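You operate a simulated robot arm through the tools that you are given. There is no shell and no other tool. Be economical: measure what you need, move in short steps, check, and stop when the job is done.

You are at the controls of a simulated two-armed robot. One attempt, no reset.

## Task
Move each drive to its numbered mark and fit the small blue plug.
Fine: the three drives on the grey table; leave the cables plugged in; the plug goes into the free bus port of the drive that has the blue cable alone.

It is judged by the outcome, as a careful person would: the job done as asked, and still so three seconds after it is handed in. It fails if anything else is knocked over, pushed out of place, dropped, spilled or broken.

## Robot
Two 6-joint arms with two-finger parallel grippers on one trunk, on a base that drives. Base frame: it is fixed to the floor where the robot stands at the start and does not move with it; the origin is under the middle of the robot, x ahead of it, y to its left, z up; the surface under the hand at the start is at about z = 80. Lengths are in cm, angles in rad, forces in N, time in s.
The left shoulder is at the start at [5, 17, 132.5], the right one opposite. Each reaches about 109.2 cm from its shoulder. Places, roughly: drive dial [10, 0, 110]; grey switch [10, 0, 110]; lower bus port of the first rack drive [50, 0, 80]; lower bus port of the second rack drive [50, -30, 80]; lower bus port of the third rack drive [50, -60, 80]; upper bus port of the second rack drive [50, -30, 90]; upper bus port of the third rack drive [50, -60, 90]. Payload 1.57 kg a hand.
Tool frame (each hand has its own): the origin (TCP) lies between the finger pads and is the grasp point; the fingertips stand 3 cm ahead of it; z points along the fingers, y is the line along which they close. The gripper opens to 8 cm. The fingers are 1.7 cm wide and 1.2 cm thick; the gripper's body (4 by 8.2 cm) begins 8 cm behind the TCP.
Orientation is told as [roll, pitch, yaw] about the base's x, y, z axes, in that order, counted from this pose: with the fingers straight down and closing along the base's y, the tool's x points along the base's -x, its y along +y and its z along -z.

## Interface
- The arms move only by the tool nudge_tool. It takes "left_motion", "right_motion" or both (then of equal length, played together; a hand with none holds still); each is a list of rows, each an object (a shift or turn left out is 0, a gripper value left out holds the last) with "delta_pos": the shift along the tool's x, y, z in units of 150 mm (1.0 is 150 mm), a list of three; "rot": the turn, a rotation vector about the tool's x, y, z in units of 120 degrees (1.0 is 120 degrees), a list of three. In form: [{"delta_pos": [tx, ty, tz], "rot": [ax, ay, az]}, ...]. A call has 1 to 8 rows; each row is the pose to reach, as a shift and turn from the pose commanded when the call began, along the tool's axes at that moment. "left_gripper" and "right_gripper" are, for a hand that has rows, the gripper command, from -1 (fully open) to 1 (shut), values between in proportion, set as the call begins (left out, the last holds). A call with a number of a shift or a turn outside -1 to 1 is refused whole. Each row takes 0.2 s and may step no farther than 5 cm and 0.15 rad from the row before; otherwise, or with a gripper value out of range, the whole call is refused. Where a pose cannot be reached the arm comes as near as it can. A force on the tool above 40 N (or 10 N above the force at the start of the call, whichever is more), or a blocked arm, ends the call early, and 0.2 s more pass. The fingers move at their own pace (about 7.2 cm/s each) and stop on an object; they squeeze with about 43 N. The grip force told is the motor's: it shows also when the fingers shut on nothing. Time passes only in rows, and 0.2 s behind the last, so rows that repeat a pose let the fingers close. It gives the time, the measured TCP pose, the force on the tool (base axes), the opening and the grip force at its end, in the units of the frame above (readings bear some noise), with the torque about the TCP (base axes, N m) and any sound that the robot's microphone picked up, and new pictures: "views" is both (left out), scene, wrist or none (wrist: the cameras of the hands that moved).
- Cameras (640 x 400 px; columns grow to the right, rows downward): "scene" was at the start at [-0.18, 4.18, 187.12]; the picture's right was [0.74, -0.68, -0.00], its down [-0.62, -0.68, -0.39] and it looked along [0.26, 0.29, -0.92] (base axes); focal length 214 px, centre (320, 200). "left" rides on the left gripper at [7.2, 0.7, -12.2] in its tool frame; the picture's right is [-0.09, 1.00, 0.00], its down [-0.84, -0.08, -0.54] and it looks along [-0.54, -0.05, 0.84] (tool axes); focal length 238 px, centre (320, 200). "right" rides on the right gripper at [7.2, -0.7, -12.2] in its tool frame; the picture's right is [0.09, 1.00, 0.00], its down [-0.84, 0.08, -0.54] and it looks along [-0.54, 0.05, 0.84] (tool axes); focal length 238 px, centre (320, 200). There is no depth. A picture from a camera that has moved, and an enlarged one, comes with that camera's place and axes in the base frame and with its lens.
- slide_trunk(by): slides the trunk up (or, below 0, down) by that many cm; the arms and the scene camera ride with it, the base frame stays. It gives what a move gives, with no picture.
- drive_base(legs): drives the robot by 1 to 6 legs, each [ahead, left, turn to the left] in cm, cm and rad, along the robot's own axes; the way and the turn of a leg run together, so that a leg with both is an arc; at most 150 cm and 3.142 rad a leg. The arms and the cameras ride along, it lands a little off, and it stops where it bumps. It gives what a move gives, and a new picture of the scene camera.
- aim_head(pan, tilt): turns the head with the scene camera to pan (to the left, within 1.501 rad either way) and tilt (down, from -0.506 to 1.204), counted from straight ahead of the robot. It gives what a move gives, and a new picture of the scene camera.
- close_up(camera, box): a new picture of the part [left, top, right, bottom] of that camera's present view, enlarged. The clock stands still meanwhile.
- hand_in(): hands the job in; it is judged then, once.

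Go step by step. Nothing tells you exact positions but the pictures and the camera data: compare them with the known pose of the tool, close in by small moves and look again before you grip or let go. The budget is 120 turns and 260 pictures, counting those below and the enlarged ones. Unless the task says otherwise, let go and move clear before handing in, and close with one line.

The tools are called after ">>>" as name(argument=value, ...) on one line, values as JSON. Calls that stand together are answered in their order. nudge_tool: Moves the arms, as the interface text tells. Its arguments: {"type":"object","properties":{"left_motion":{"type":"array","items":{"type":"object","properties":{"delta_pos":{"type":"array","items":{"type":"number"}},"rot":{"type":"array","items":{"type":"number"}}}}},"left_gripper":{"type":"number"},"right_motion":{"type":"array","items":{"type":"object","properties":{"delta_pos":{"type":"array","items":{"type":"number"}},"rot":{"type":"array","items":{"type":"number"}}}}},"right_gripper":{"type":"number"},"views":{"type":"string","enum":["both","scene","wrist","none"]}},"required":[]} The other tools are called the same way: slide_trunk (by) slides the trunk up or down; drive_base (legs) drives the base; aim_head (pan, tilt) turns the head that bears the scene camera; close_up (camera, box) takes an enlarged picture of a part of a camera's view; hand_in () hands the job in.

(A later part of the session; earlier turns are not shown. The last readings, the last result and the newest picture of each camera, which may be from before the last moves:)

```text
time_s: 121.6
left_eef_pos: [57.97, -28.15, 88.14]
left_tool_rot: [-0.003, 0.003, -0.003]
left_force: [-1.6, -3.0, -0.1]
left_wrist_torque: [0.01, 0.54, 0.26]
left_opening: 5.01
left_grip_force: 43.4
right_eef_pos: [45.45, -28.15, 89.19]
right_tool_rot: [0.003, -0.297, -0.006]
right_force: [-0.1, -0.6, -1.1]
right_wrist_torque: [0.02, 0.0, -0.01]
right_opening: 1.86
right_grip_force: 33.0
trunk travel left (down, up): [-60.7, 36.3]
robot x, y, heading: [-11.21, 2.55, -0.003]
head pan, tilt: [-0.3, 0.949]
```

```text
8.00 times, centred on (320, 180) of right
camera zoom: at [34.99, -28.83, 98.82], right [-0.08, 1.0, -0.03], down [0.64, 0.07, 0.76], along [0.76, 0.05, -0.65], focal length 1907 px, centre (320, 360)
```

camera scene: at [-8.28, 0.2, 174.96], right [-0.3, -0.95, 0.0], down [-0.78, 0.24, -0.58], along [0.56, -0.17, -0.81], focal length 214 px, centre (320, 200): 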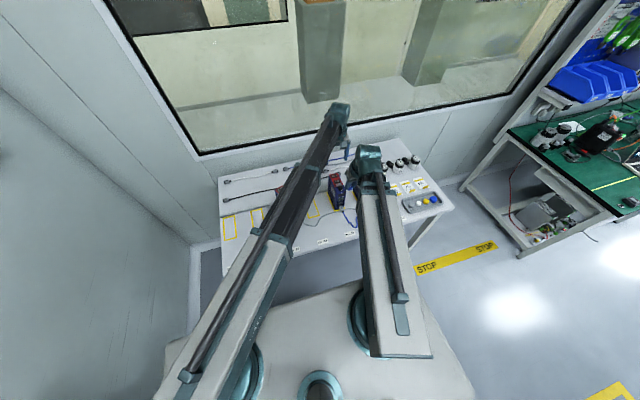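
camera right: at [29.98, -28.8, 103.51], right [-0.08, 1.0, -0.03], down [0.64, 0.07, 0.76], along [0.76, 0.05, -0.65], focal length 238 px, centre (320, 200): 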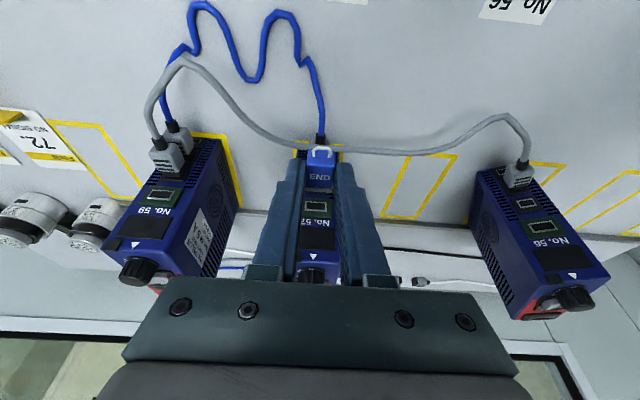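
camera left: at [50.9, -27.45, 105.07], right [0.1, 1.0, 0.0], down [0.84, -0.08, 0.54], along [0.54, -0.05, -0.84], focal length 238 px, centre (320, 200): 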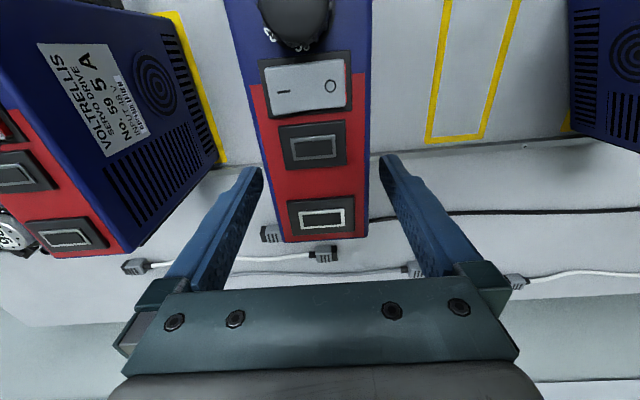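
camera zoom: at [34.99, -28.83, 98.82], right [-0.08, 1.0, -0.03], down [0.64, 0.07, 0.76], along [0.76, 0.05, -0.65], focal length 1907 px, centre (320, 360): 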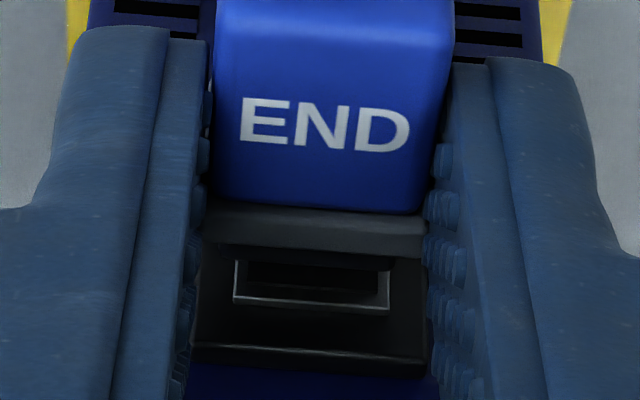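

Aligned within half a millimetre. Pushing in small steps.

>>> nudge_tool(right_motion=[{"delta_pos": [-0.01, 0.002, 0.003]}, {"delta_pos": [-0.02, 0.002, 0.006]}, {"delta_pos": [-0.02, 0.002, 0.006]}], views="none")

>>> nudge_tool(right_motion=[{"delta_pos": [-0.01, 0, 0.003]}, {"delta_pos": [-0.015, 0, 0.0046]}, {"delta_pos": [-0.015, 0, 0.0046]}], views="none")

>>> close_up(camera="right", box=[295, 155, 345, 205])

```text
time_s: 122.4
left_eef_pos: [57.95, -28.2, 88.3]
left_tool_rot: [-0.002, 0.002, -0.003]
left_force: [-1.5, -2.1, 0.2]
left_wrist_torque: [0.06, 0.62, 0.26]
left_opening: 4.98
left_grip_force: 43.1
right_eef_pos: [45.87, -28.08, 89.24]
right_tool_rot: [0.001, -0.298, -0.003]
right_force: [-0.3, 0.0, -0.3]
right_wrist_torque: [0.01, -0.01, 0.02]
right_opening: 1.82
right_grip_force: 32.7
trunk travel left (down, up): [-60.7, 36.3]
robot x, y, heading: [-10.99, 2.4, -0.002]
head pan, tilt: [-0.3, 0.949]
```

```text
time_s: 123.2
left_eef_pos: [57.95, -28.22, 88.23]
left_tool_rot: [-0.001, 0.002, -0.004]
left_force: [-1.3, -2.5, 0.2]
left_wrist_torque: [0.05, 0.59, 0.22]
left_opening: 5.01
left_grip_force: 42.5
right_eef_pos: [46.15, -28.14, 89.06]
right_tool_rot: [0.002, -0.298, -0.004]
right_force: [0.3, 0.6, -0.8]
right_wrist_torque: [-0.04, 0.0, -0.02]
right_opening: 1.85
right_grip_force: 32.5
trunk travel left (down, up): [-60.7, 36.3]
robot x, y, heading: [-11.09, 2.04, -0.002]
head pan, tilt: [-0.3, 0.949]
```

```text
8.00 times, centred on (320, 180) of right
camera zoom: at [35.53, -28.77, 98.82], right [-0.08, 1.0, -0.03], down [0.64, 0.07, 0.76], along [0.76, 0.05, -0.65], focal length 1907 px, centre (320, 360)
```

zoom: 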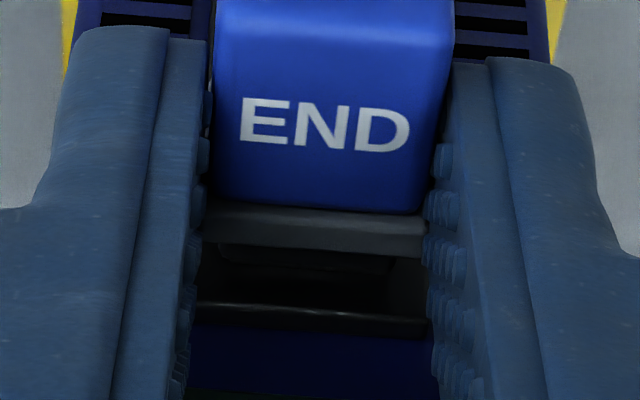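

No force yet at the face plane. Continuing carefully.

>>> nudge_tool(right_motion=[{"delta_pos": [-0.007, 0, 0.002]}, {"delta_pos": [-0.014, 0, 0.004]}, {"delta_pos": [-0.014, 0, 0.004]}], views="none")

>>> nudge_tool(right_motion=[{"delta_pos": [-0.007, 0, 0.002]}, {"delta_pos": [-0.014, 0, 0.004]}, {"delta_pos": [-0.014, 0, 0.004]}], views="none")

>>> close_up(camera="right", box=[295, 155, 345, 205])

```text
time_s: 124.0
left_eef_pos: [58.1, -28.2, 88.18]
left_tool_rot: [-0.002, -0.001, -0.003]
left_force: [4.9, -2.3, 0.6]
left_wrist_torque: [0.16, 0.75, 0.33]
left_opening: 5.01
left_grip_force: 43.2
right_eef_pos: [46.2, -28.11, 89.24]
right_tool_rot: [0.002, -0.295, -0.003]
right_force: [-8.0, 3.3, 0.2]
right_wrist_torque: [0.06, 0.08, 0.04]
right_opening: 1.86
right_grip_force: 32.9
trunk travel left (down, up): [-60.7, 36.3]
robot x, y, heading: [-11.11, 2.72, -0.002]
head pan, tilt: [-0.3, 0.949]
```

```text
time_s: 124.8
left_eef_pos: [58.28, -28.09, 88.28]
left_tool_rot: [-0.002, -0.004, -0.001]
left_force: [23.5, -3.1, 3.5]
left_wrist_torque: [0.17, 0.93, 0.29]
left_opening: 5.0
left_grip_force: 42.6
right_eef_pos: [46.32, -28.21, 89.19]
right_tool_rot: [0.0, -0.293, -0.003]
right_force: [-25.2, 0.6, 1.5]
right_wrist_torque: [0.07, 0.18, 0.04]
right_opening: 1.82
right_grip_force: 32.9
trunk travel left (down, up): [-60.7, 36.3]
robot x, y, heading: [-11.3, 2.26, -0.008]
head pan, tilt: [-0.3, 0.949]
```

```text
8.00 times, centred on (320, 180) of right
camera zoom: at [35.83, -28.78, 98.86], right [-0.08, 1.0, -0.02], down [0.65, 0.07, 0.76], along [0.76, 0.05, -0.65], focal length 1907 px, centre (320, 360)
```

zoom: 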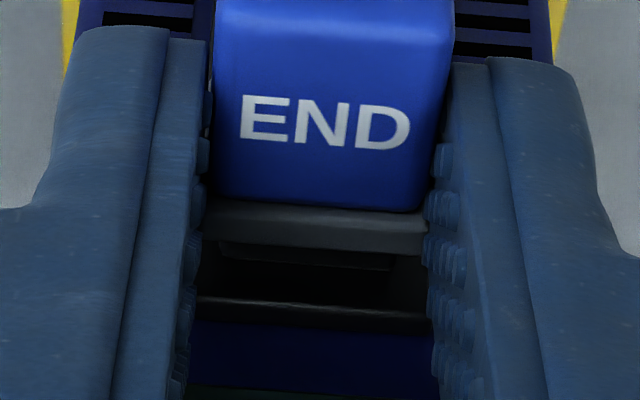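

The torque now differs from the earlier face contacts, which suggests the nose is actually in the socket. I'll test by pulling back slightly and watching for tension.

>>> nudge_tool(right_motion=[{"delta_pos": [0.02, 0, -0.006]}, {"delta_pos": [0.02, 0, -0.006]}], views="none")

>>> nudge_tool(right_motion=[{"delta_pos": [0.01, 0, -0.003]}, {"delta_pos": [0.01, 0, -0.003]}], views="none")

>>> close_up(camera="right", box=[295, 155, 345, 205])

```text
time_s: 125.4
left_eef_pos: [58.05, -28.11, 88.24]
left_tool_rot: [-0.003, 0.001, -0.003]
left_force: [21.0, -2.1, 4.6]
left_wrist_torque: [0.41, 0.2, 0.11]
left_opening: 4.98
left_grip_force: 42.7
right_eef_pos: [46.27, -28.08, 89.06]
right_tool_rot: [0.002, -0.293, -0.004]
right_force: [-14.4, 3.0, 1.2]
right_wrist_torque: [0.06, 0.49, 0.04]
right_opening: 1.84
right_grip_force: 32.9
trunk travel left (down, up): [-60.7, 36.3]
robot x, y, heading: [-11.23, 2.55, -0.008]
head pan, tilt: [-0.3, 0.949]
```

```text
time_s: 126.0
left_eef_pos: [57.87, -28.14, 88.09]
left_tool_rot: [-0.001, 0.001, -0.002]
left_force: [8.0, -2.4, 5.0]
left_wrist_torque: [0.28, -1.11, 0.25]
left_opening: 5.0
left_grip_force: 43.2
right_eef_pos: [45.95, -28.25, 89.19]
right_tool_rot: [0.003, -0.296, -0.005]
right_force: [-6.6, 3.6, -4.1]
right_wrist_torque: [0.06, 0.81, 0.08]
right_opening: 1.86
right_grip_force: 32.7
trunk travel left (down, up): [-60.7, 36.3]
robot x, y, heading: [-11.46, 2.69, 0.0]
head pan, tilt: [-0.3, 0.949]
```

```text
8.00 times, centred on (320, 180) of right
camera zoom: at [35.52, -28.82, 98.81], right [-0.08, 1.0, -0.03], down [0.64, 0.07, 0.76], along [0.76, 0.05, -0.65], focal length 1907 px, centre (320, 360)
```

zoom: 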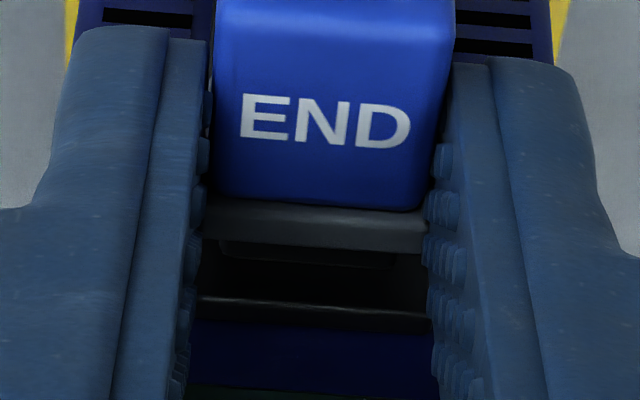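

The drive moves along with the plug as I pull, which is a good sign. One more small pull to see the force sign.

>>> nudge_tool(right_motion=[{"delta_pos": [0.01, 0, -0.003]}, {"delta_pos": [0.01, 0, -0.003]}], views="none")

>>> nudge_tool(right_motion=[{"delta_pos": [0.01, 0, -0.003]}, {"delta_pos": [0.01, 0, -0.003]}], views="none")

>>> close_up(camera="right", box=[295, 155, 345, 205])

```text
time_s: 126.6
left_eef_pos: [57.82, -28.18, 88.07]
left_tool_rot: [0.0, 0.004, -0.006]
left_force: [-0.5, 0.6, 0.0]
left_wrist_torque: [0.16, -0.5, -0.03]
left_opening: 5.0
left_grip_force: 43.3
right_eef_pos: [45.91, -28.16, 89.17]
right_tool_rot: [0.0, -0.297, -0.004]
right_force: [0.4, 0.2, -0.3]
right_wrist_torque: [-0.03, -0.03, -0.03]
right_opening: 1.84
right_grip_force: 33.1
trunk travel left (down, up): [-60.7, 36.3]
robot x, y, heading: [-10.91, 2.47, -0.008]
head pan, tilt: [-0.3, 0.949]
```

```text
time_s: 127.2
left_eef_pos: [57.96, -28.18, 88.25]
left_tool_rot: [0.0, 0.002, -0.003]
left_force: [-3.0, -0.3, 0.1]
left_wrist_torque: [0.14, -0.32, 0.04]
left_opening: 4.97
left_grip_force: 42.5
right_eef_pos: [45.71, -28.22, 89.06]
right_tool_rot: [0.002, -0.296, -0.005]
right_force: [1.5, -0.6, -1.5]
right_wrist_torque: [0.0, -0.03, 0.04]
right_opening: 1.81
right_grip_force: 33.1
trunk travel left (down, up): [-60.7, 36.3]
robot x, y, heading: [-10.88, 2.39, -0.005]
head pan, tilt: [-0.3, 0.949]
```

```text
8.00 times, centred on (320, 180) of right
camera zoom: at [35.13, -28.83, 98.81], right [-0.08, 1.0, -0.03], down [0.64, 0.07, 0.76], along [0.76, 0.05, -0.65], focal length 1907 px, centre (320, 360)
```

zoom: 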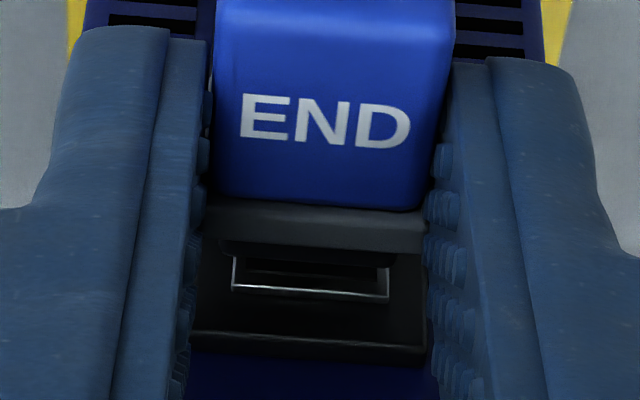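

It separates freely, so it isn't seated. The plug has slipped back about 0.5 cm in the fingers, and the contact point now looks to be the fingers against the connector above. I'll re-grasp the plug further back: release the left hand, rise, and set the plug on the empty table in front of mark 62.

>>> nudge_tool(right_motion=[{"delta_pos": [0.127, 0, -0.0394]}, {"delta_pos": [0.255, 0, -0.0788]}, {"delta_pos": [0.35, 0, -0.108]}], left_motion=[{"delta_pos": [0, 0, 0]}, {"delta_pos": [0, 0, 0]}, {"delta_pos": [0, 0, 0]}], left_gripper=-1, views="none")

>>> slide_trunk(by=18)

>>> nudge_tool(left_motion=[{"delta_pos": [0, 0.3, 0], "rot": [0, -0.07, 0]}, {"delta_pos": [0, 0.6, 0], "rot": [0, -0.14, 0]}, {"delta_pos": [0, 0.9, 0], "rot": [0, -0.21, 0]}, {"delta_pos": [0, 1.0, 0], "rot": [0, -0.28, 0]}], right_motion=[{"delta_pos": [0.06, -0.3, -0.0186]}, {"delta_pos": [0.1, -0.6, -0.031]}, {"delta_pos": [0.1, -0.9, -0.031]}, {"delta_pos": [0.1, -1.0, -0.031]}], views="none")

>>> nudge_tool(left_motion=[{"delta_pos": [0, 0.3, 0]}, {"delta_pos": [0, 0.6, 0]}, {"delta_pos": [0, 0.9, 0]}, {"delta_pos": [0, 1.0, 0]}], right_motion=[{"delta_pos": [0, -0.2, 0]}, {"delta_pos": [0, -0.4, 0]}, {"delta_pos": [0, -0.6, 0]}, {"delta_pos": [0, -0.7, 0]}], views="both")

```text
time_s: 128.0
left_eef_pos: [57.99, -28.09, 88.28]
left_tool_rot: [0.001, 0.0, -0.004]
left_force: [-0.5, 0.8, -0.3]
left_wrist_torque: [-0.03, -0.03, 0.04]
left_opening: 8.02
left_grip_force: 0.1
right_eef_pos: [40.25, -28.12, 89.12]
right_tool_rot: [0.001, -0.296, -0.002]
right_force: [-0.2, 0.1, -0.9]
right_wrist_torque: [-0.02, -0.01, 0.01]
right_opening: 1.83
right_grip_force: 33.1
trunk travel left (down, up): [-60.7, 36.3]
robot x, y, heading: [-11.2, 2.57, -0.002]
head pan, tilt: [-0.3, 0.949]
```

```text
time_s: 130.0
left_eef_pos: [58.04, -28.09, 106.27]
left_tool_rot: [-0.002, 0.002, -0.004]
left_force: [0.0, 0.4, 0.1]
left_wrist_torque: [0.0, 0.0, 0.01]
left_opening: 8.01
left_grip_force: 0.1
right_eef_pos: [40.22, -28.06, 107.14]
right_tool_rot: [0.003, -0.298, -0.004]
right_force: [-0.6, 0.4, -0.4]
right_wrist_torque: [0.0, 0.03, 0.0]
right_opening: 1.85
right_grip_force: 32.5
trunk travel left (down, up): [-78.7, 18.3]
robot x, y, heading: [-11.2, 2.68, -0.002]
head pan, tilt: [-0.3, 0.949]
```

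```text
time_s: 131.0
left_eef_pos: [57.82, -13.21, 109.88]
left_tool_rot: [-0.003, -0.587, -0.003]
left_force: [-0.1, -0.7, 0.2]
left_wrist_torque: [-0.03, 0.0, -0.02]
left_opening: 7.98
left_grip_force: 0.1
left hand out of reach, approached as far as the arm can: row 2, 3, 4
right_eef_pos: [38.34, -43.18, 107.18]
right_tool_rot: [0.003, -0.296, -0.004]
right_force: [-0.5, 0.4, 0.0]
right_wrist_torque: [-0.02, 0.0, 0.0]
right_opening: 1.85
right_grip_force: 32.8
trunk travel left (down, up): [-78.7, 18.3]
robot x, y, heading: [-10.71, 2.34, -0.003]
head pan, tilt: [-0.3, 0.949]
```

```text
time_s: 132.0
left_eef_pos: [58.17, 1.72, 109.74]
left_tool_rot: [-0.001, -0.585, -0.003]
left_force: [0.3, -0.3, 0.4]
left_wrist_torque: [-0.01, 0.01, 0.0]
left_opening: 8.02
left_grip_force: 0.0
right_eef_pos: [38.39, -53.69, 107.18]
right_tool_rot: [0.002, -0.297, -0.003]
right_force: [-0.2, 0.0, 0.7]
right_wrist_torque: [0.03, -0.02, 0.03]
right_opening: 1.86
right_grip_force: 32.8
trunk travel left (down, up): [-78.7, 18.3]
robot x, y, heading: [-11.1, 2.6, 0.001]
head pan, tilt: [-0.3, 0.949]
camera scene: at [-8.32, 0.14, 173.28], right [-0.3, -0.95, 0.0], down [-0.78, 0.24, -0.58], along [0.56, -0.17, -0.81], focal length 214 px, centre (320, 200)
camera right: at [27.89, -54.33, 116.82], right [-0.08, 1.0, -0.03], down [0.64, 0.07, 0.76], along [0.76, 0.05, -0.65], focal length 238 px, centre (320, 200)
camera left: at [45.44, 2.53, 116.05], right [0.08, 1.0, 0.05], down [0.4, -0.08, 0.91], along [0.91, -0.05, -0.4], focal length 238 px, centre (320, 200)
```

scene: 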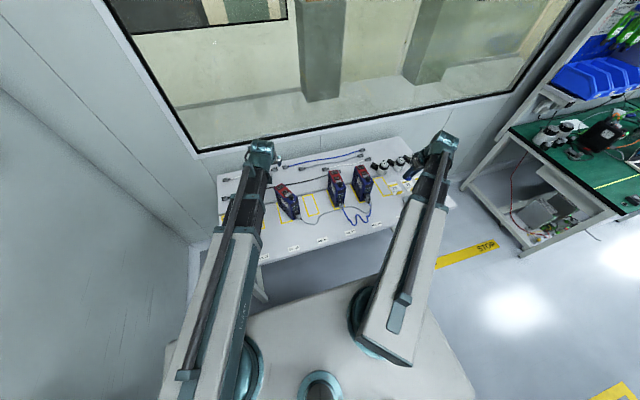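
right: 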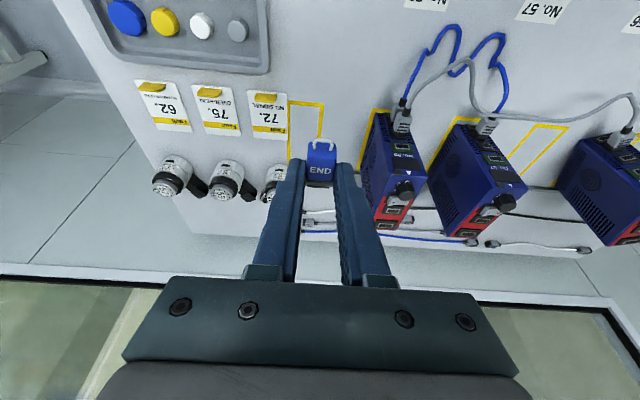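
left: 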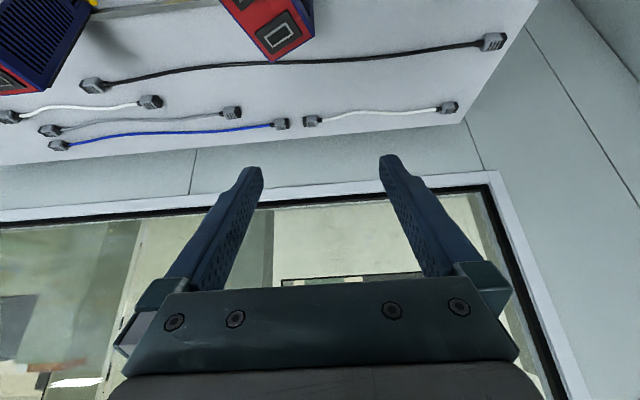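

The spot in front of mark 62 is clear. Moving the left hand over the empty end of the table, then lowering.

>>> nudge_tool(left_motion=[{"delta_pos": [0, 0.3, 0]}, {"delta_pos": [0, 0.6, 0]}, {"delta_pos": [0, 0.9, 0]}, {"delta_pos": [0, 1.0, 0]}], views="none")

>>> nudge_tool(left_motion=[{"delta_pos": [0.02, 0.2, 0.0]}, {"delta_pos": [0.04, 0.35, 0.0]}], views="none")

>>> slide_trunk(by=-20)

>>> nudge_tool(right_motion=[{"delta_pos": [0, 0, 0]}], views="both")

```text
time_s: 133.0
left_eef_pos: [58.21, 16.7, 109.84]
left_tool_rot: [0.0, -0.586, -0.003]
left_force: [0.1, -1.3, -0.2]
left_wrist_torque: [0.03, 0.01, 0.0]
left_opening: 7.99
left_grip_force: 0.1
right_eef_pos: [38.4, -53.61, 107.15]
right_tool_rot: [0.002, -0.296, -0.004]
right_force: [-0.2, 0.1, 0.6]
right_wrist_torque: [-0.01, 0.0, 0.0]
right_opening: 1.82
right_grip_force: 33.0
trunk travel left (down, up): [-78.7, 18.3]
robot x, y, heading: [-11.01, 2.42, -0.008]
head pan, tilt: [-0.3, 0.949]
```

```text
time_s: 133.6
left_eef_pos: [57.66, 21.94, 109.9]
left_tool_rot: [-0.003, -0.585, -0.004]
left_force: [-0.1, 0.1, -0.4]
left_wrist_torque: [0.0, 0.02, -0.03]
left_opening: 8.02
left_grip_force: 0.1
right_eef_pos: [38.48, -53.55, 107.25]
right_tool_rot: [0.0, -0.297, -0.006]
right_force: [-0.1, -0.1, -0.1]
right_wrist_torque: [0.0, -0.03, 0.0]
right_opening: 1.84
right_grip_force: 33.0
trunk travel left (down, up): [-78.7, 18.3]
robot x, y, heading: [-10.84, 2.21, -0.004]
head pan, tilt: [-0.3, 0.949]
```

```text
time_s: 135.8
left_eef_pos: [57.67, 21.82, 89.9]
left_tool_rot: [0.0, -0.585, -0.004]
left_force: [0.3, 0.5, -0.5]
left_wrist_torque: [0.0, 0.01, -0.03]
left_opening: 8.02
left_grip_force: 0.1
right_eef_pos: [38.34, -53.59, 87.16]
right_tool_rot: [0.003, -0.296, -0.004]
right_force: [0.6, 0.1, 1.3]
right_wrist_torque: [-0.01, -0.03, -0.03]
right_opening: 1.84
right_grip_force: 32.4
trunk travel left (down, up): [-58.7, 38.3]
robot x, y, heading: [-10.94, 2.43, -0.001]
head pan, tilt: [-0.3, 0.949]
```

```text
time_s: 136.2
left_eef_pos: [57.65, 21.94, 89.95]
left_tool_rot: [-0.001, -0.585, -0.005]
left_force: [-0.8, -0.3, -0.5]
left_wrist_torque: [0.0, -0.02, 0.01]
left_opening: 8.0
left_grip_force: 0.0
right_eef_pos: [38.49, -53.54, 87.2]
right_tool_rot: [0.0, -0.297, -0.005]
right_force: [-0.5, 0.3, -0.2]
right_wrist_torque: [-0.01, 0.01, 0.0]
right_opening: 1.83
right_grip_force: 33.4
trunk travel left (down, up): [-58.7, 38.3]
robot x, y, heading: [-11.0, 2.19, -0.007]
head pan, tilt: [-0.3, 0.949]
camera scene: at [-8.31, 0.16, 153.29], right [-0.3, -0.95, 0.0], down [-0.78, 0.24, -0.58], along [0.56, -0.17, -0.81], focal length 214 px, centre (320, 200)
camera right: at [27.9, -54.27, 96.83], right [-0.08, 1.0, -0.03], down [0.64, 0.07, 0.76], along [0.76, 0.05, -0.65], focal length 238 px, centre (320, 200)
```

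scene: 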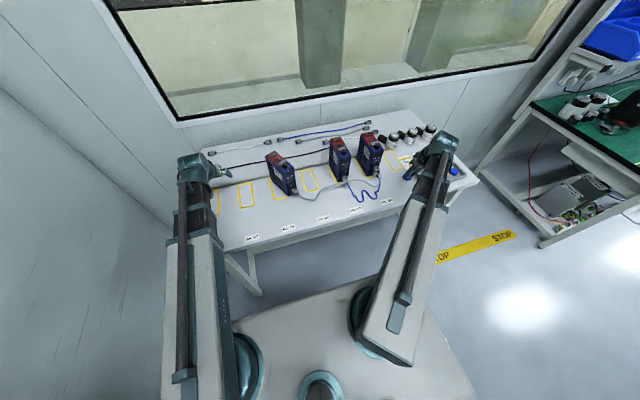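
right: 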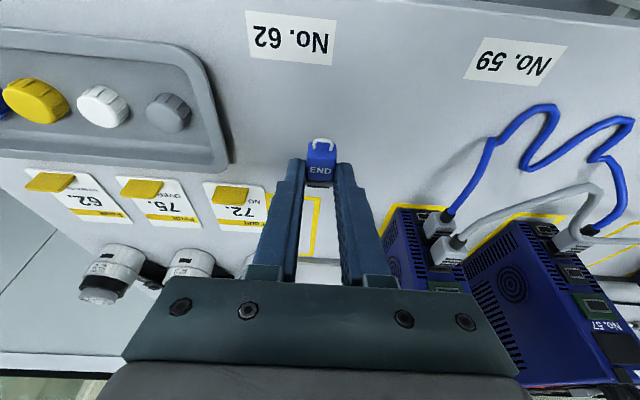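

Lowering the plug gently onto the table.

>>> slide_trunk(by=-3.3)

>>> slide_trunk(by=-0.3)

>>> close_up(camera="right", box=[250, 110, 390, 220])

```text
time_s: 137.0
left_eef_pos: [57.85, 21.86, 86.53]
left_tool_rot: [-0.001, -0.584, -0.002]
left_force: [0.0, 0.7, 0.5]
left_wrist_torque: [-0.02, -0.01, 0.02]
left_opening: 7.99
left_grip_force: 0.0
right_eef_pos: [38.52, -53.73, 83.97]
right_tool_rot: [0.002, -0.294, -0.003]
right_force: [0.3, -0.4, -0.6]
right_wrist_torque: [0.01, 0.0, 0.01]
right_opening: 1.85
right_grip_force: 32.5
trunk travel left (down, up): [-55.4, 41.6]
robot x, y, heading: [-11.45, 2.62, -0.003]
head pan, tilt: [-0.3, 0.949]
```

```text
time_s: 137.5
left_eef_pos: [57.76, 21.97, 86.2]
left_tool_rot: [-0.002, -0.584, -0.003]
left_force: [1.0, -0.3, 0.4]
left_wrist_torque: [0.02, -0.02, -0.01]
left_opening: 7.97
left_grip_force: 0.0
right_eef_pos: [38.42, -53.57, 83.6]
right_tool_rot: [0.002, -0.296, -0.004]
right_force: [0.1, 0.5, 0.7]
right_wrist_torque: [0.01, -0.02, 0.01]
right_opening: 1.84
right_grip_force: 32.8
trunk travel left (down, up): [-55.1, 41.9]
robot x, y, heading: [-11.36, 2.69, -0.006]
head pan, tilt: [-0.3, 0.949]
```

```text
3.64 times, centred on (320, 165) of right
camera zoom: at [27.89, -54.26, 93.23], right [-0.08, 1.0, -0.03], down [0.64, 0.07, 0.76], along [0.76, 0.05, -0.65], focal length 867 px, centre (320, 327)
```

zoom: 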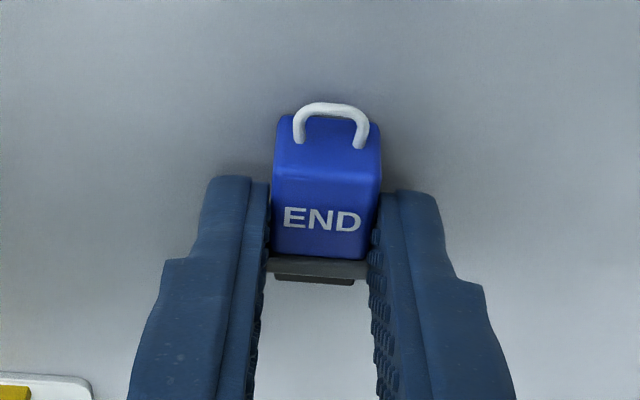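

The plug is resting on the table. Opening, moving the hand back 0.95 cm, and re-grasping.

>>> nudge_tool(right_motion=[{"delta_pos": [0, 0, 0]}, {"delta_pos": [0, 0, 0]}, {"delta_pos": [0, 0, 0]}], right_gripper=0.2, views="none")

>>> nudge_tool(right_motion=[{"delta_pos": [0.03, 0, -0.0093]}, {"delta_pos": [0.0605, 0, -0.0187]}, {"delta_pos": [0.0605, 0, -0.0187]}], views="none")

>>> close_up(camera="right", box=[250, 120, 390, 220])

```text
time_s: 138.3
left_eef_pos: [57.74, 21.91, 86.27]
left_tool_rot: [-0.001, -0.584, -0.004]
left_force: [0.5, -0.5, 0.1]
left_wrist_torque: [-0.02, -0.03, 0.01]
left_opening: 8.02
left_grip_force: 0.0
right_eef_pos: [38.47, -53.6, 83.56]
right_tool_rot: [0.003, -0.297, -0.003]
right_force: [-0.6, -0.2, -0.4]
right_wrist_torque: [0.0, 0.0, -0.02]
right_opening: 3.2
right_grip_force: 0.0
trunk travel left (down, up): [-55.1, 41.9]
robot x, y, heading: [-11.12, 2.32, -0.007]
head pan, tilt: [-0.3, 0.949]
```

```text
time_s: 139.1
left_eef_pos: [57.75, 21.96, 86.15]
left_tool_rot: [-0.001, -0.586, -0.004]
left_force: [0.1, -0.3, 0.9]
left_wrist_torque: [0.0, 0.0, 0.02]
left_opening: 7.98
left_grip_force: 0.2
right_eef_pos: [37.38, -53.65, 83.61]
right_tool_rot: [0.0, -0.297, -0.003]
right_force: [-0.9, 1.1, 1.2]
right_wrist_torque: [-0.01, 0.03, 0.03]
right_opening: 3.2
right_grip_force: 0.0
trunk travel left (down, up): [-55.1, 41.9]
robot x, y, heading: [-11.09, 2.18, -0.001]
head pan, tilt: [-0.3, 0.949]
```

```text
4.00 times, centred on (320, 170) of right
camera zoom: at [26.9, -54.35, 93.23], right [-0.09, 1.0, -0.03], down [0.64, 0.07, 0.76], along [0.76, 0.05, -0.65], focal length 953 px, centre (320, 320)
```

zoom: 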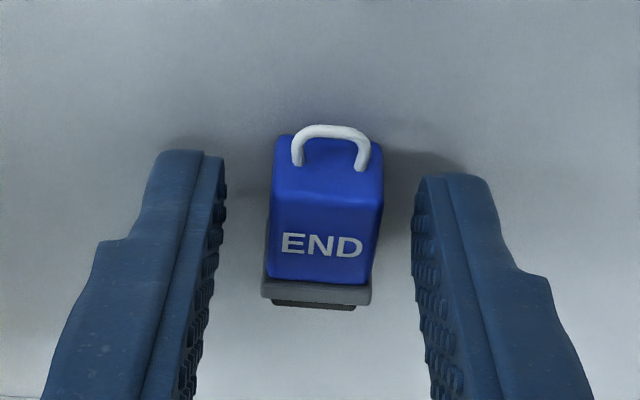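

The plug now sits further forward in the fingers and centred. Closing and lifting.

>>> nudge_tool(right_motion=[{"delta_pos": [0, 0, 0]}, {"delta_pos": [0, 0, 0]}, {"delta_pos": [0, 0, 0]}], right_gripper=1, views="none")

>>> slide_trunk(by=24)

>>> nudge_tool(left_motion=[{"delta_pos": [0, -0.25, 0], "rot": [0, 0.07, 0]}, {"delta_pos": [0, -0.5, 0], "rot": [0, 0.14, 0]}, {"delta_pos": [0, -0.75, 0], "rot": [0, 0.21, 0]}, {"delta_pos": [0, -1.0, 0], "rot": [0, 0.279, 0]}], views="both")

>>> close_up(camera="right", box=[250, 120, 390, 220])

```text
time_s: 139.9
left_eef_pos: [57.79, 21.92, 86.34]
left_tool_rot: [0.0, -0.584, -0.002]
left_force: [0.4, -0.1, 0.5]
left_wrist_torque: [0.01, 0.02, 0.0]
left_opening: 8.02
left_grip_force: 0.1
right_eef_pos: [37.38, -53.71, 83.52]
right_tool_rot: [0.001, -0.297, -0.004]
right_force: [0.2, 0.1, -0.3]
right_wrist_torque: [0.01, 0.0, 0.0]
right_opening: 1.84
right_grip_force: 32.8
trunk travel left (down, up): [-55.1, 41.9]
robot x, y, heading: [-11.04, 2.56, -0.003]
head pan, tilt: [-0.3, 0.949]
```

```text
time_s: 142.4
left_eef_pos: [57.74, 21.92, 110.25]
left_tool_rot: [-0.003, -0.585, -0.003]
left_force: [0.5, 0.0, 0.0]
left_wrist_torque: [0.03, -0.01, 0.0]
left_opening: 8.01
left_grip_force: 0.1
right_eef_pos: [37.44, -53.69, 107.51]
right_tool_rot: [0.002, -0.296, -0.004]
right_force: [0.6, -0.4, -0.1]
right_wrist_torque: [0.01, -0.03, 0.02]
right_opening: 1.85
right_grip_force: 32.8
trunk travel left (down, up): [-79.1, 17.9]
robot x, y, heading: [-11.41, 2.37, -0.004]
head pan, tilt: [-0.3, 0.949]
```

```text
time_s: 143.4
left_eef_pos: [57.66, 6.78, 106.61]
left_tool_rot: [-0.002, 0.002, -0.005]
left_force: [-0.4, 0.6, -0.1]
left_wrist_torque: [0.01, -0.01, 0.03]
left_opening: 8.01
left_grip_force: 0.0
left hand out of reach, approached as far as the arm can: row 1, 2, 3, 4
right_eef_pos: [37.6, -53.78, 107.47]
right_tool_rot: [0.001, -0.297, -0.003]
right_force: [0.1, -0.9, -0.6]
right_wrist_torque: [0.0, 0.04, -0.01]
right_opening: 1.83
right_grip_force: 33.4
trunk travel left (down, up): [-79.1, 17.9]
robot x, y, heading: [-11.01, 2.25, -0.007]
head pan, tilt: [-0.3, 0.949]
camera scene: at [-8.26, 0.1, 173.68], right [-0.3, -0.95, 0.0], down [-0.78, 0.24, -0.58], along [0.56, -0.17, -0.81], focal length 214 px, centre (320, 200)
camera left: at [50.59, 7.52, 118.78], right [0.1, 1.0, 0.0], down [0.84, -0.08, 0.54], along [0.54, -0.05, -0.84], focal length 238 px, centre (320, 200)
```

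scene: 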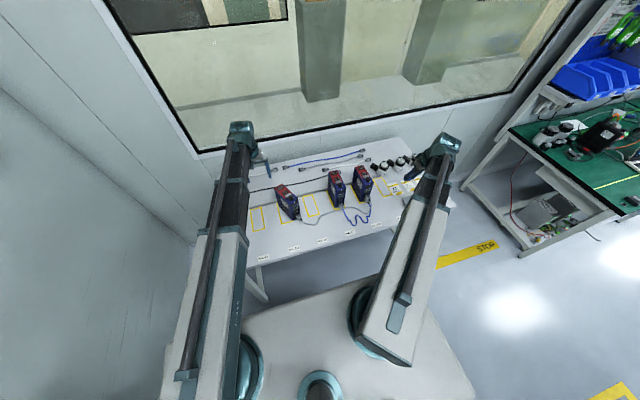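
left: 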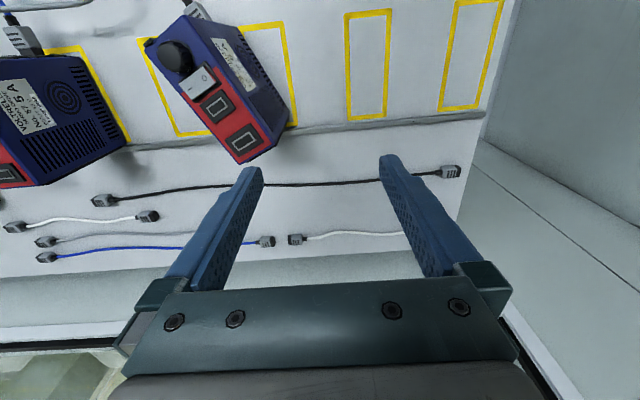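

```text
4.00 times, centred on (320, 170) of right
camera zoom: at [26.95, -54.38, 117.19], right [-0.09, 1.0, -0.03], down [0.64, 0.07, 0.76], along [0.76, 0.05, -0.65], focal length 953 px, centre (320, 320)
```

zoom: 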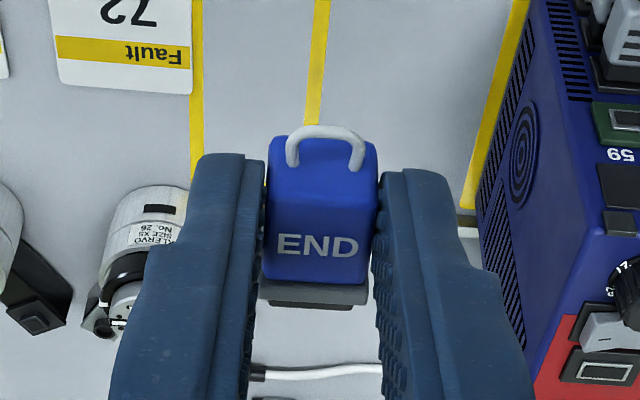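

The plug is held with more nose protruding now. Drive 56 has been turned somewhat by its cable; I'll straighten it when I move it. The left hand goes back over drive 57 now.

>>> nudge_tool(left_motion=[{"delta_pos": [0, -0.3, 0]}, {"delta_pos": [0, -0.6, 0]}, {"delta_pos": [0, -0.9, 0]}, {"delta_pos": [0, -1.0, 0]}], views="none")

>>> nudge_tool(left_motion=[{"delta_pos": [0, -0.3, 0]}, {"delta_pos": [0, -0.6, 0]}, {"delta_pos": [0, -0.9, 0]}, {"delta_pos": [0, -1.0, 0]}], right_motion=[{"delta_pos": [-0.05, 0.25, 0.0155]}, {"delta_pos": [-0.1, 0.5, 0.031]}, {"delta_pos": [-0.15, 0.75, 0.0464]}, {"delta_pos": [-0.16, 1.0, 0.0495]}], views="none")

>>> nudge_tool(left_motion=[{"delta_pos": [0, -0.2, 0]}, {"delta_pos": [0, -0.32, 0]}, {"delta_pos": [0, -0.32, 0]}], right_motion=[{"delta_pos": [0, 0.25, 0]}, {"delta_pos": [0, 0.5, 0]}, {"delta_pos": [0, 0.7, 0]}], views="both")

```text
time_s: 144.4
left_eef_pos: [57.78, -7.89, 106.61]
left_tool_rot: [-0.003, 0.001, -0.002]
left_force: [0.0, -0.3, -0.2]
left_wrist_torque: [-0.02, -0.02, -0.04]
left_opening: 7.99
left_grip_force: 0.0
right_eef_pos: [37.47, -53.58, 107.55]
right_tool_rot: [0.002, -0.296, -0.005]
right_force: [0.0, 0.9, -0.5]
right_wrist_torque: [0.0, 0.0, 0.01]
right_opening: 1.84
right_grip_force: 33.2
trunk travel left (down, up): [-79.1, 17.9]
robot x, y, heading: [-11.09, 2.38, -0.005]
head pan, tilt: [-0.3, 0.949]
```

```text
time_s: 145.4
left_eef_pos: [57.59, -23.24, 106.62]
left_tool_rot: [0.001, 0.0, -0.004]
left_force: [0.4, -0.7, 0.5]
left_wrist_torque: [-0.03, -0.01, 0.0]
left_opening: 8.01
left_grip_force: 0.0
right_eef_pos: [40.12, -38.4, 107.56]
right_tool_rot: [0.001, -0.297, -0.004]
right_force: [0.8, 0.3, 0.3]
right_wrist_torque: [-0.03, 0.0, -0.02]
right_opening: 1.83
right_grip_force: 32.8
trunk travel left (down, up): [-79.1, 17.9]
robot x, y, heading: [-10.96, 2.58, -0.0]
head pan, tilt: [-0.3, 0.949]
```

```text
time_s: 146.2
left_eef_pos: [57.62, -27.86, 106.56]
left_tool_rot: [-0.002, 0.0, -0.004]
left_force: [0.5, 1.2, -0.1]
left_wrist_torque: [-0.02, 0.03, -0.03]
left_opening: 7.98
left_grip_force: 0.0
right_eef_pos: [39.97, -28.12, 107.52]
right_tool_rot: [0.0, -0.296, -0.006]
right_force: [0.0, -0.2, -0.4]
right_wrist_torque: [-0.01, 0.02, -0.02]
right_opening: 1.83
right_grip_force: 32.6
trunk travel left (down, up): [-79.1, 17.9]
robot x, y, heading: [-11.17, 2.69, -0.004]
head pan, tilt: [-0.3, 0.949]
camera scene: at [-8.32, 0.21, 173.69], right [-0.3, -0.95, 0.0], down [-0.78, 0.24, -0.58], along [0.56, -0.17, -0.81], focal length 214 px, centre (320, 200)
camera right: at [29.45, -28.75, 117.24], right [-0.08, 1.0, -0.03], down [0.64, 0.07, 0.76], along [0.76, 0.05, -0.65], focal length 238 px, centre (320, 200)
camera left: at [50.52, -27.16, 118.79], right [0.1, 1.0, 0.0], down [0.84, -0.08, 0.54], along [0.54, -0.05, -0.84], focal length 238 px, centre (320, 200)
```

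scene: 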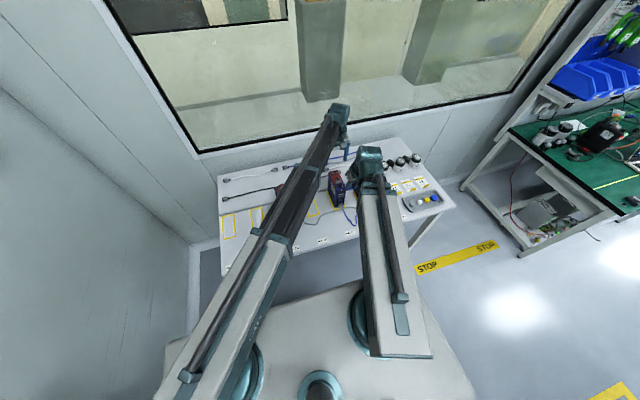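
right: 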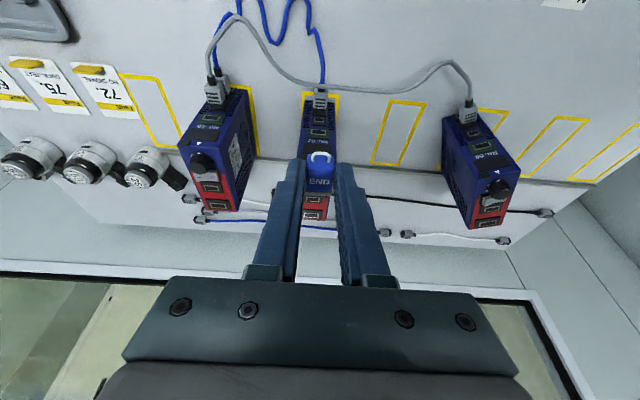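
left: 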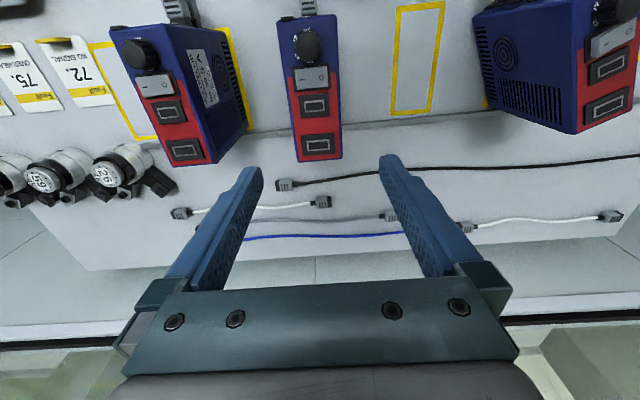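

Drive 57 is straight, about 0.6 cm back of centre, and I'll correct that afterwards. Nudging the left hand and lowering in stages.

>>> nudge_tool(left_motion=[{"delta_pos": [-0.02, -0.014, 0]}, {"delta_pos": [-0.02, -0.014, 0]}], views="none")

>>> slide_trunk(by=-15)

>>> slide_trunk(by=-2.5)

>>> slide_trunk(by=-0.95)

>>> close_up(camera="right", box=[260, 120, 380, 230])

```text
time_s: 146.8
left_eef_pos: [57.85, -28.11, 106.65]
left_tool_rot: [-0.002, 0.002, -0.004]
left_force: [1.0, 0.0, 0.2]
left_wrist_torque: [-0.01, 0.02, -0.02]
left_opening: 8.02
left_grip_force: 0.0
right_eef_pos: [39.98, -28.14, 107.67]
right_tool_rot: [0.001, -0.296, -0.003]
right_force: [0.0, 0.2, -0.5]
right_wrist_torque: [-0.02, -0.01, 0.0]
right_opening: 1.85
right_grip_force: 32.9
trunk travel left (down, up): [-79.1, 17.9]
robot x, y, heading: [-10.76, 2.37, -0.006]
head pan, tilt: [-0.3, 0.949]
```

```text
time_s: 148.6
left_eef_pos: [57.91, -28.08, 91.62]
left_tool_rot: [-0.002, 0.0, -0.005]
left_force: [0.3, 0.4, -0.4]
left_wrist_torque: [-0.03, 0.01, 0.01]
left_opening: 8.02
left_grip_force: 0.1
right_eef_pos: [39.93, -28.13, 92.57]
right_tool_rot: [0.003, -0.296, -0.003]
right_force: [-0.5, 0.0, 0.1]
right_wrist_torque: [-0.01, 0.03, 0.03]
right_opening: 1.82
right_grip_force: 32.7
trunk travel left (down, up): [-64.1, 32.9]
robot x, y, heading: [-11.16, 2.56, -0.001]
head pan, tilt: [-0.3, 0.949]
```

```text
time_s: 149.3
left_eef_pos: [57.94, -28.18, 89.1]
left_tool_rot: [-0.004, -0.003, -0.004]
left_force: [0.6, -0.1, -0.7]
left_wrist_torque: [-0.02, 0.02, 0.03]
left_opening: 8.03
left_grip_force: 0.1
right_eef_pos: [39.97, -28.09, 90.05]
right_tool_rot: [0.001, -0.296, -0.004]
right_force: [-0.5, 0.9, -1.0]
right_wrist_torque: [0.01, 0.01, -0.01]
right_opening: 1.85
right_grip_force: 33.1
trunk travel left (down, up): [-61.6, 35.4]
robot x, y, heading: [-11.16, 2.47, -0.002]
head pan, tilt: [-0.3, 0.949]
```

```text
time_s: 149.8
left_eef_pos: [57.96, -28.07, 88.23]
left_tool_rot: [-0.002, -0.002, -0.004]
left_force: [-0.3, -0.4, -0.4]
left_wrist_torque: [-0.01, -0.01, -0.01]
left_opening: 7.98
left_grip_force: 0.1
right_eef_pos: [39.98, -28.18, 89.03]
right_tool_rot: [0.002, -0.296, -0.001]
right_force: [0.2, 0.4, 0.5]
right_wrist_torque: [-0.02, 0.0, -0.02]
right_opening: 1.83
right_grip_force: 32.4
trunk travel left (down, up): [-60.7, 36.3]
robot x, y, heading: [-10.87, 2.41, -0.002]
head pan, tilt: [-0.3, 0.949]
```

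```text
3.64 times, centred on (320, 175) of right
camera zoom: at [29.46, -28.81, 98.78], right [-0.08, 1.0, -0.03], down [0.64, 0.07, 0.76], along [0.76, 0.05, -0.65], focal length 867 px, centre (320, 291)
```

zoom: 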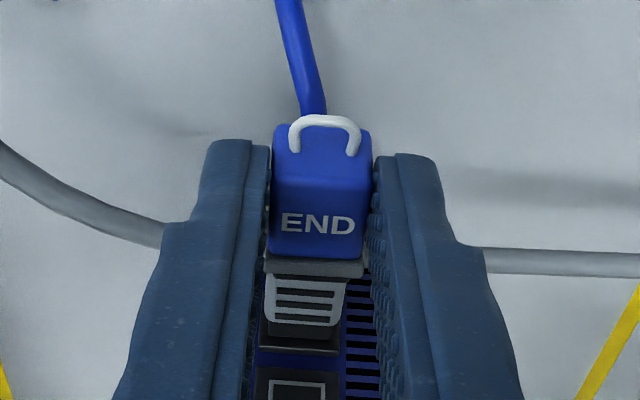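

Gripping the drive with the left hand, then taking two zooms at different distances to triangulate the port exactly.

>>> nudge_tool(left_motion=[{"delta_pos": [0, 0, 0]}, {"delta_pos": [0, 0, 0]}, {"delta_pos": [0, 0, 0]}], left_gripper=1, views="none")

>>> close_up(camera="right", box=[290, 190, 350, 240])

>>> nudge_tool(right_motion=[{"delta_pos": [-0.1, 0, 0.031]}, {"delta_pos": [-0.2, 0, 0.062]}, {"delta_pos": [-0.23, 0, 0.0712]}, {"delta_pos": [-0.23, 0, 0.0712]}], views="none")

>>> close_up(camera="right", box=[290, 160, 350, 210])

```text
time_s: 150.6
left_eef_pos: [57.92, -28.1, 88.26]
left_tool_rot: [-0.001, -0.001, -0.003]
left_force: [0.7, -2.2, 1.3]
left_wrist_torque: [0.05, -0.02, 0.06]
left_opening: 5.0
left_grip_force: 44.0
right_eef_pos: [40.07, -28.21, 89.16]
right_tool_rot: [0.002, -0.296, -0.004]
right_force: [-0.3, 0.1, -0.9]
right_wrist_torque: [0.01, 0.03, 0.0]
right_opening: 1.82
right_grip_force: 32.5
trunk travel left (down, up): [-60.7, 36.3]
robot x, y, heading: [-11.18, 2.53, -0.005]
head pan, tilt: [-0.3, 0.949]
```

```text
8.00 times, centred on (320, 215) of right
camera zoom: at [29.47, -28.83, 98.78], right [-0.08, 1.0, -0.03], down [0.64, 0.07, 0.76], along [0.76, 0.05, -0.65], focal length 1907 px, centre (320, 80)
```

zoom: 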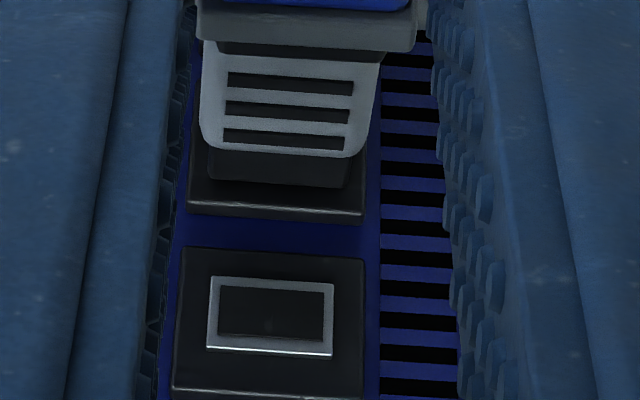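

```text
time_s: 151.6
left_eef_pos: [58.03, -28.04, 88.18]
left_tool_rot: [-0.002, -0.001, -0.005]
left_force: [1.2, -3.0, 2.8]
left_wrist_torque: [0.0, -0.02, 0.13]
left_opening: 4.99
left_grip_force: 43.5
right_eef_pos: [43.59, -28.21, 89.09]
right_tool_rot: [0.001, -0.295, -0.004]
right_force: [0.6, -0.4, -0.3]
right_wrist_torque: [-0.01, 0.03, -0.02]
right_opening: 1.83
right_grip_force: 32.8
trunk travel left (down, up): [-60.7, 36.3]
robot x, y, heading: [-11.07, 2.56, -0.006]
head pan, tilt: [-0.3, 0.949]
```

```text
8.00 times, centred on (320, 185) of right
camera zoom: at [33.09, -28.84, 98.78], right [-0.08, 1.0, -0.03], down [0.64, 0.07, 0.76], along [0.76, 0.05, -0.65], focal length 1907 px, centre (320, 320)
```

zoom: 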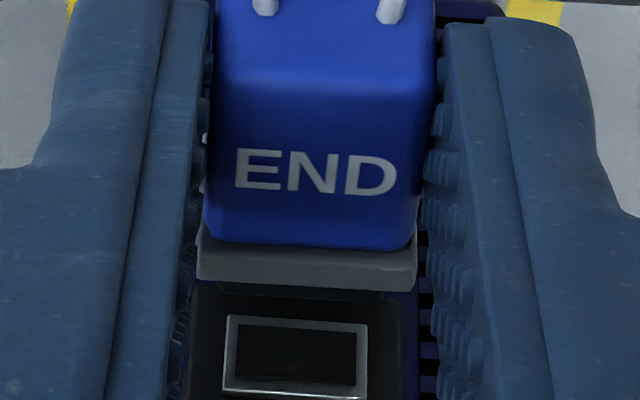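

This zoom shows how a seated cable plug sits: its nose covers the rim and sits about 1.5–2 mm above the rim's top line. By that template I need about 0.12 cm more height. Left opens, trunk rises, left regrips.

>>> nudge_tool(left_motion=[{"delta_pos": [0, 0, 0]}, {"delta_pos": [0, 0, 0]}], left_gripper=-0.4, views="none")

>>> slide_trunk(by=0.12)

>>> nudge_tool(left_motion=[{"delta_pos": [0, 0, 0]}, {"delta_pos": [0, 0, 0]}, {"delta_pos": [0, 0, 0]}], left_gripper=1, views="none")

>>> nudge_tool(right_motion=[{"delta_pos": [-0.015, 0, 0.0046]}, {"delta_pos": [-0.03, 0, 0.0093]}, {"delta_pos": [-0.03, 0, 0.0093]}], views="none")

>>> close_up(camera="right", box=[290, 160, 350, 210])

```text
time_s: 152.2
left_eef_pos: [57.99, -28.18, 88.08]
left_tool_rot: [-0.003, 0.0, -0.003]
left_force: [0.5, 0.2, 0.3]
left_wrist_torque: [0.03, -0.02, 0.0]
left_opening: 5.6
left_grip_force: 0.1
right_eef_pos: [43.59, -28.18, 89.05]
right_tool_rot: [0.002, -0.296, -0.004]
right_force: [0.7, -0.5, -0.4]
right_wrist_torque: [-0.02, 0.02, 0.0]
right_opening: 1.86
right_grip_force: 32.7
trunk travel left (down, up): [-60.7, 36.3]
robot x, y, heading: [-11.14, 2.76, -0.003]
head pan, tilt: [-0.3, 0.949]
```

```text
time_s: 152.8
left_eef_pos: [57.93, -28.09, 88.15]
left_tool_rot: [-0.003, -0.001, -0.003]
left_force: [0.7, 0.1, -0.2]
left_wrist_torque: [0.0, -0.01, 0.01]
left_opening: 5.59
left_grip_force: 0.0
right_eef_pos: [43.63, -28.25, 89.33]
right_tool_rot: [0.002, -0.295, -0.004]
right_force: [-0.2, -0.2, 0.1]
right_wrist_torque: [0.06, 0.02, -0.01]
right_opening: 1.84
right_grip_force: 33.4
trunk travel left (down, up): [-60.8, 36.2]
robot x, y, heading: [-11.05, 2.71, -0.002]
head pan, tilt: [-0.3, 0.949]
```

```text
time_s: 153.6
left_eef_pos: [57.93, -28.04, 88.23]
left_tool_rot: [-0.001, -0.001, -0.006]
left_force: [1.2, -2.5, 0.1]
left_wrist_torque: [0.11, -0.01, 0.07]
left_opening: 5.02
left_grip_force: 42.9
right_eef_pos: [43.57, -28.23, 89.16]
right_tool_rot: [0.003, -0.296, -0.004]
right_force: [0.1, -0.2, 0.8]
right_wrist_torque: [-0.02, -0.01, -0.01]
right_opening: 1.82
right_grip_force: 32.1
trunk travel left (down, up): [-60.8, 36.2]
robot x, y, heading: [-11.47, 2.73, -0.002]
head pan, tilt: [-0.3, 0.949]
```

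```text
time_s: 154.3
left_eef_pos: [57.9, -28.06, 88.23]
left_tool_rot: [-0.001, 0.0, -0.004]
left_force: [0.2, -2.9, 1.6]
left_wrist_torque: [0.08, 0.02, 0.05]
left_opening: 4.99
left_grip_force: 43.1
right_eef_pos: [44.17, -28.29, 89.24]
right_tool_rot: [0.001, -0.294, -0.004]
right_force: [0.9, 0.5, 0.3]
right_wrist_torque: [0.0, 0.0, -0.01]
right_opening: 1.83
right_grip_force: 32.9
trunk travel left (down, up): [-60.8, 36.2]
robot x, y, heading: [-11.12, 2.2, -0.002]
head pan, tilt: [-0.3, 0.949]
```

```text
8.00 times, centred on (320, 185) of right
camera zoom: at [33.6, -28.84, 98.9], right [-0.08, 1.0, -0.03], down [0.64, 0.07, 0.76], along [0.76, 0.05, -0.65], focal length 1907 px, centre (320, 320)
```

zoom: 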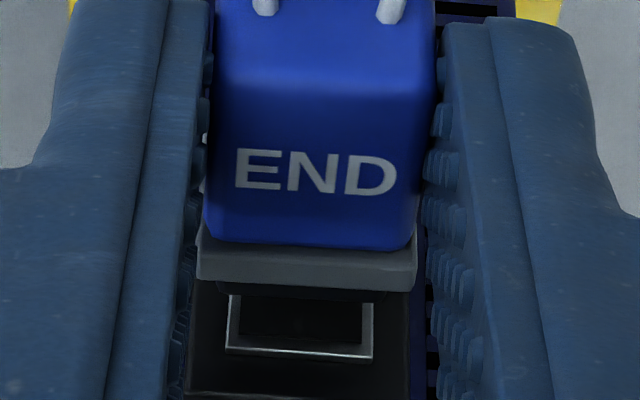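

Now I'll apply +0.06 in y and advance to near contact for one more look.

>>> nudge_tool(right_motion=[{"delta_pos": [-0.025, 0.004, 0.0077]}, {"delta_pos": [-0.05, 0.004, 0.0155]}, {"delta_pos": [-0.05, 0.004, 0.0155]}], views="none")

>>> close_up(camera="right", box=[290, 160, 350, 210])

```text
time_s: 155.2
left_eef_pos: [58.03, -28.17, 88.25]
left_tool_rot: [-0.002, -0.001, -0.002]
left_force: [0.1, -2.9, 1.2]
left_wrist_torque: [0.04, -0.03, 0.09]
left_opening: 4.99
left_grip_force: 42.9
right_eef_pos: [44.88, -28.21, 89.24]
right_tool_rot: [0.002, -0.295, -0.004]
right_force: [-0.6, 0.4, -0.3]
right_wrist_torque: [0.03, 0.02, -0.03]
right_opening: 1.86
right_grip_force: 32.2
trunk travel left (down, up): [-60.8, 36.2]
robot x, y, heading: [-11.24, 2.38, -0.005]
head pan, tilt: [-0.3, 0.949]
```

```text
8.00 times, centred on (320, 185) of right
camera zoom: at [34.36, -28.75, 98.9], right [-0.08, 1.0, -0.03], down [0.64, 0.07, 0.76], along [0.76, 0.05, -0.65], focal length 1907 px, centre (320, 320)
```

zoom: 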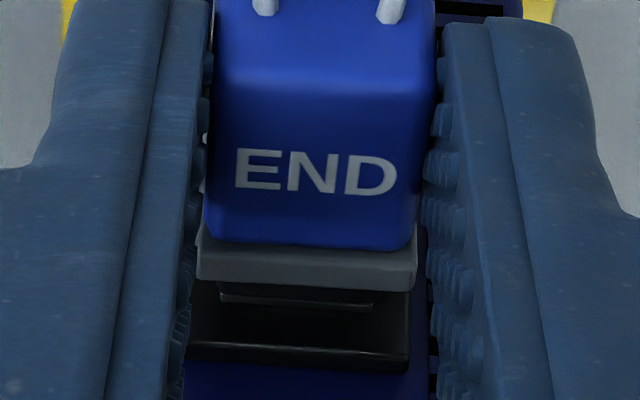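

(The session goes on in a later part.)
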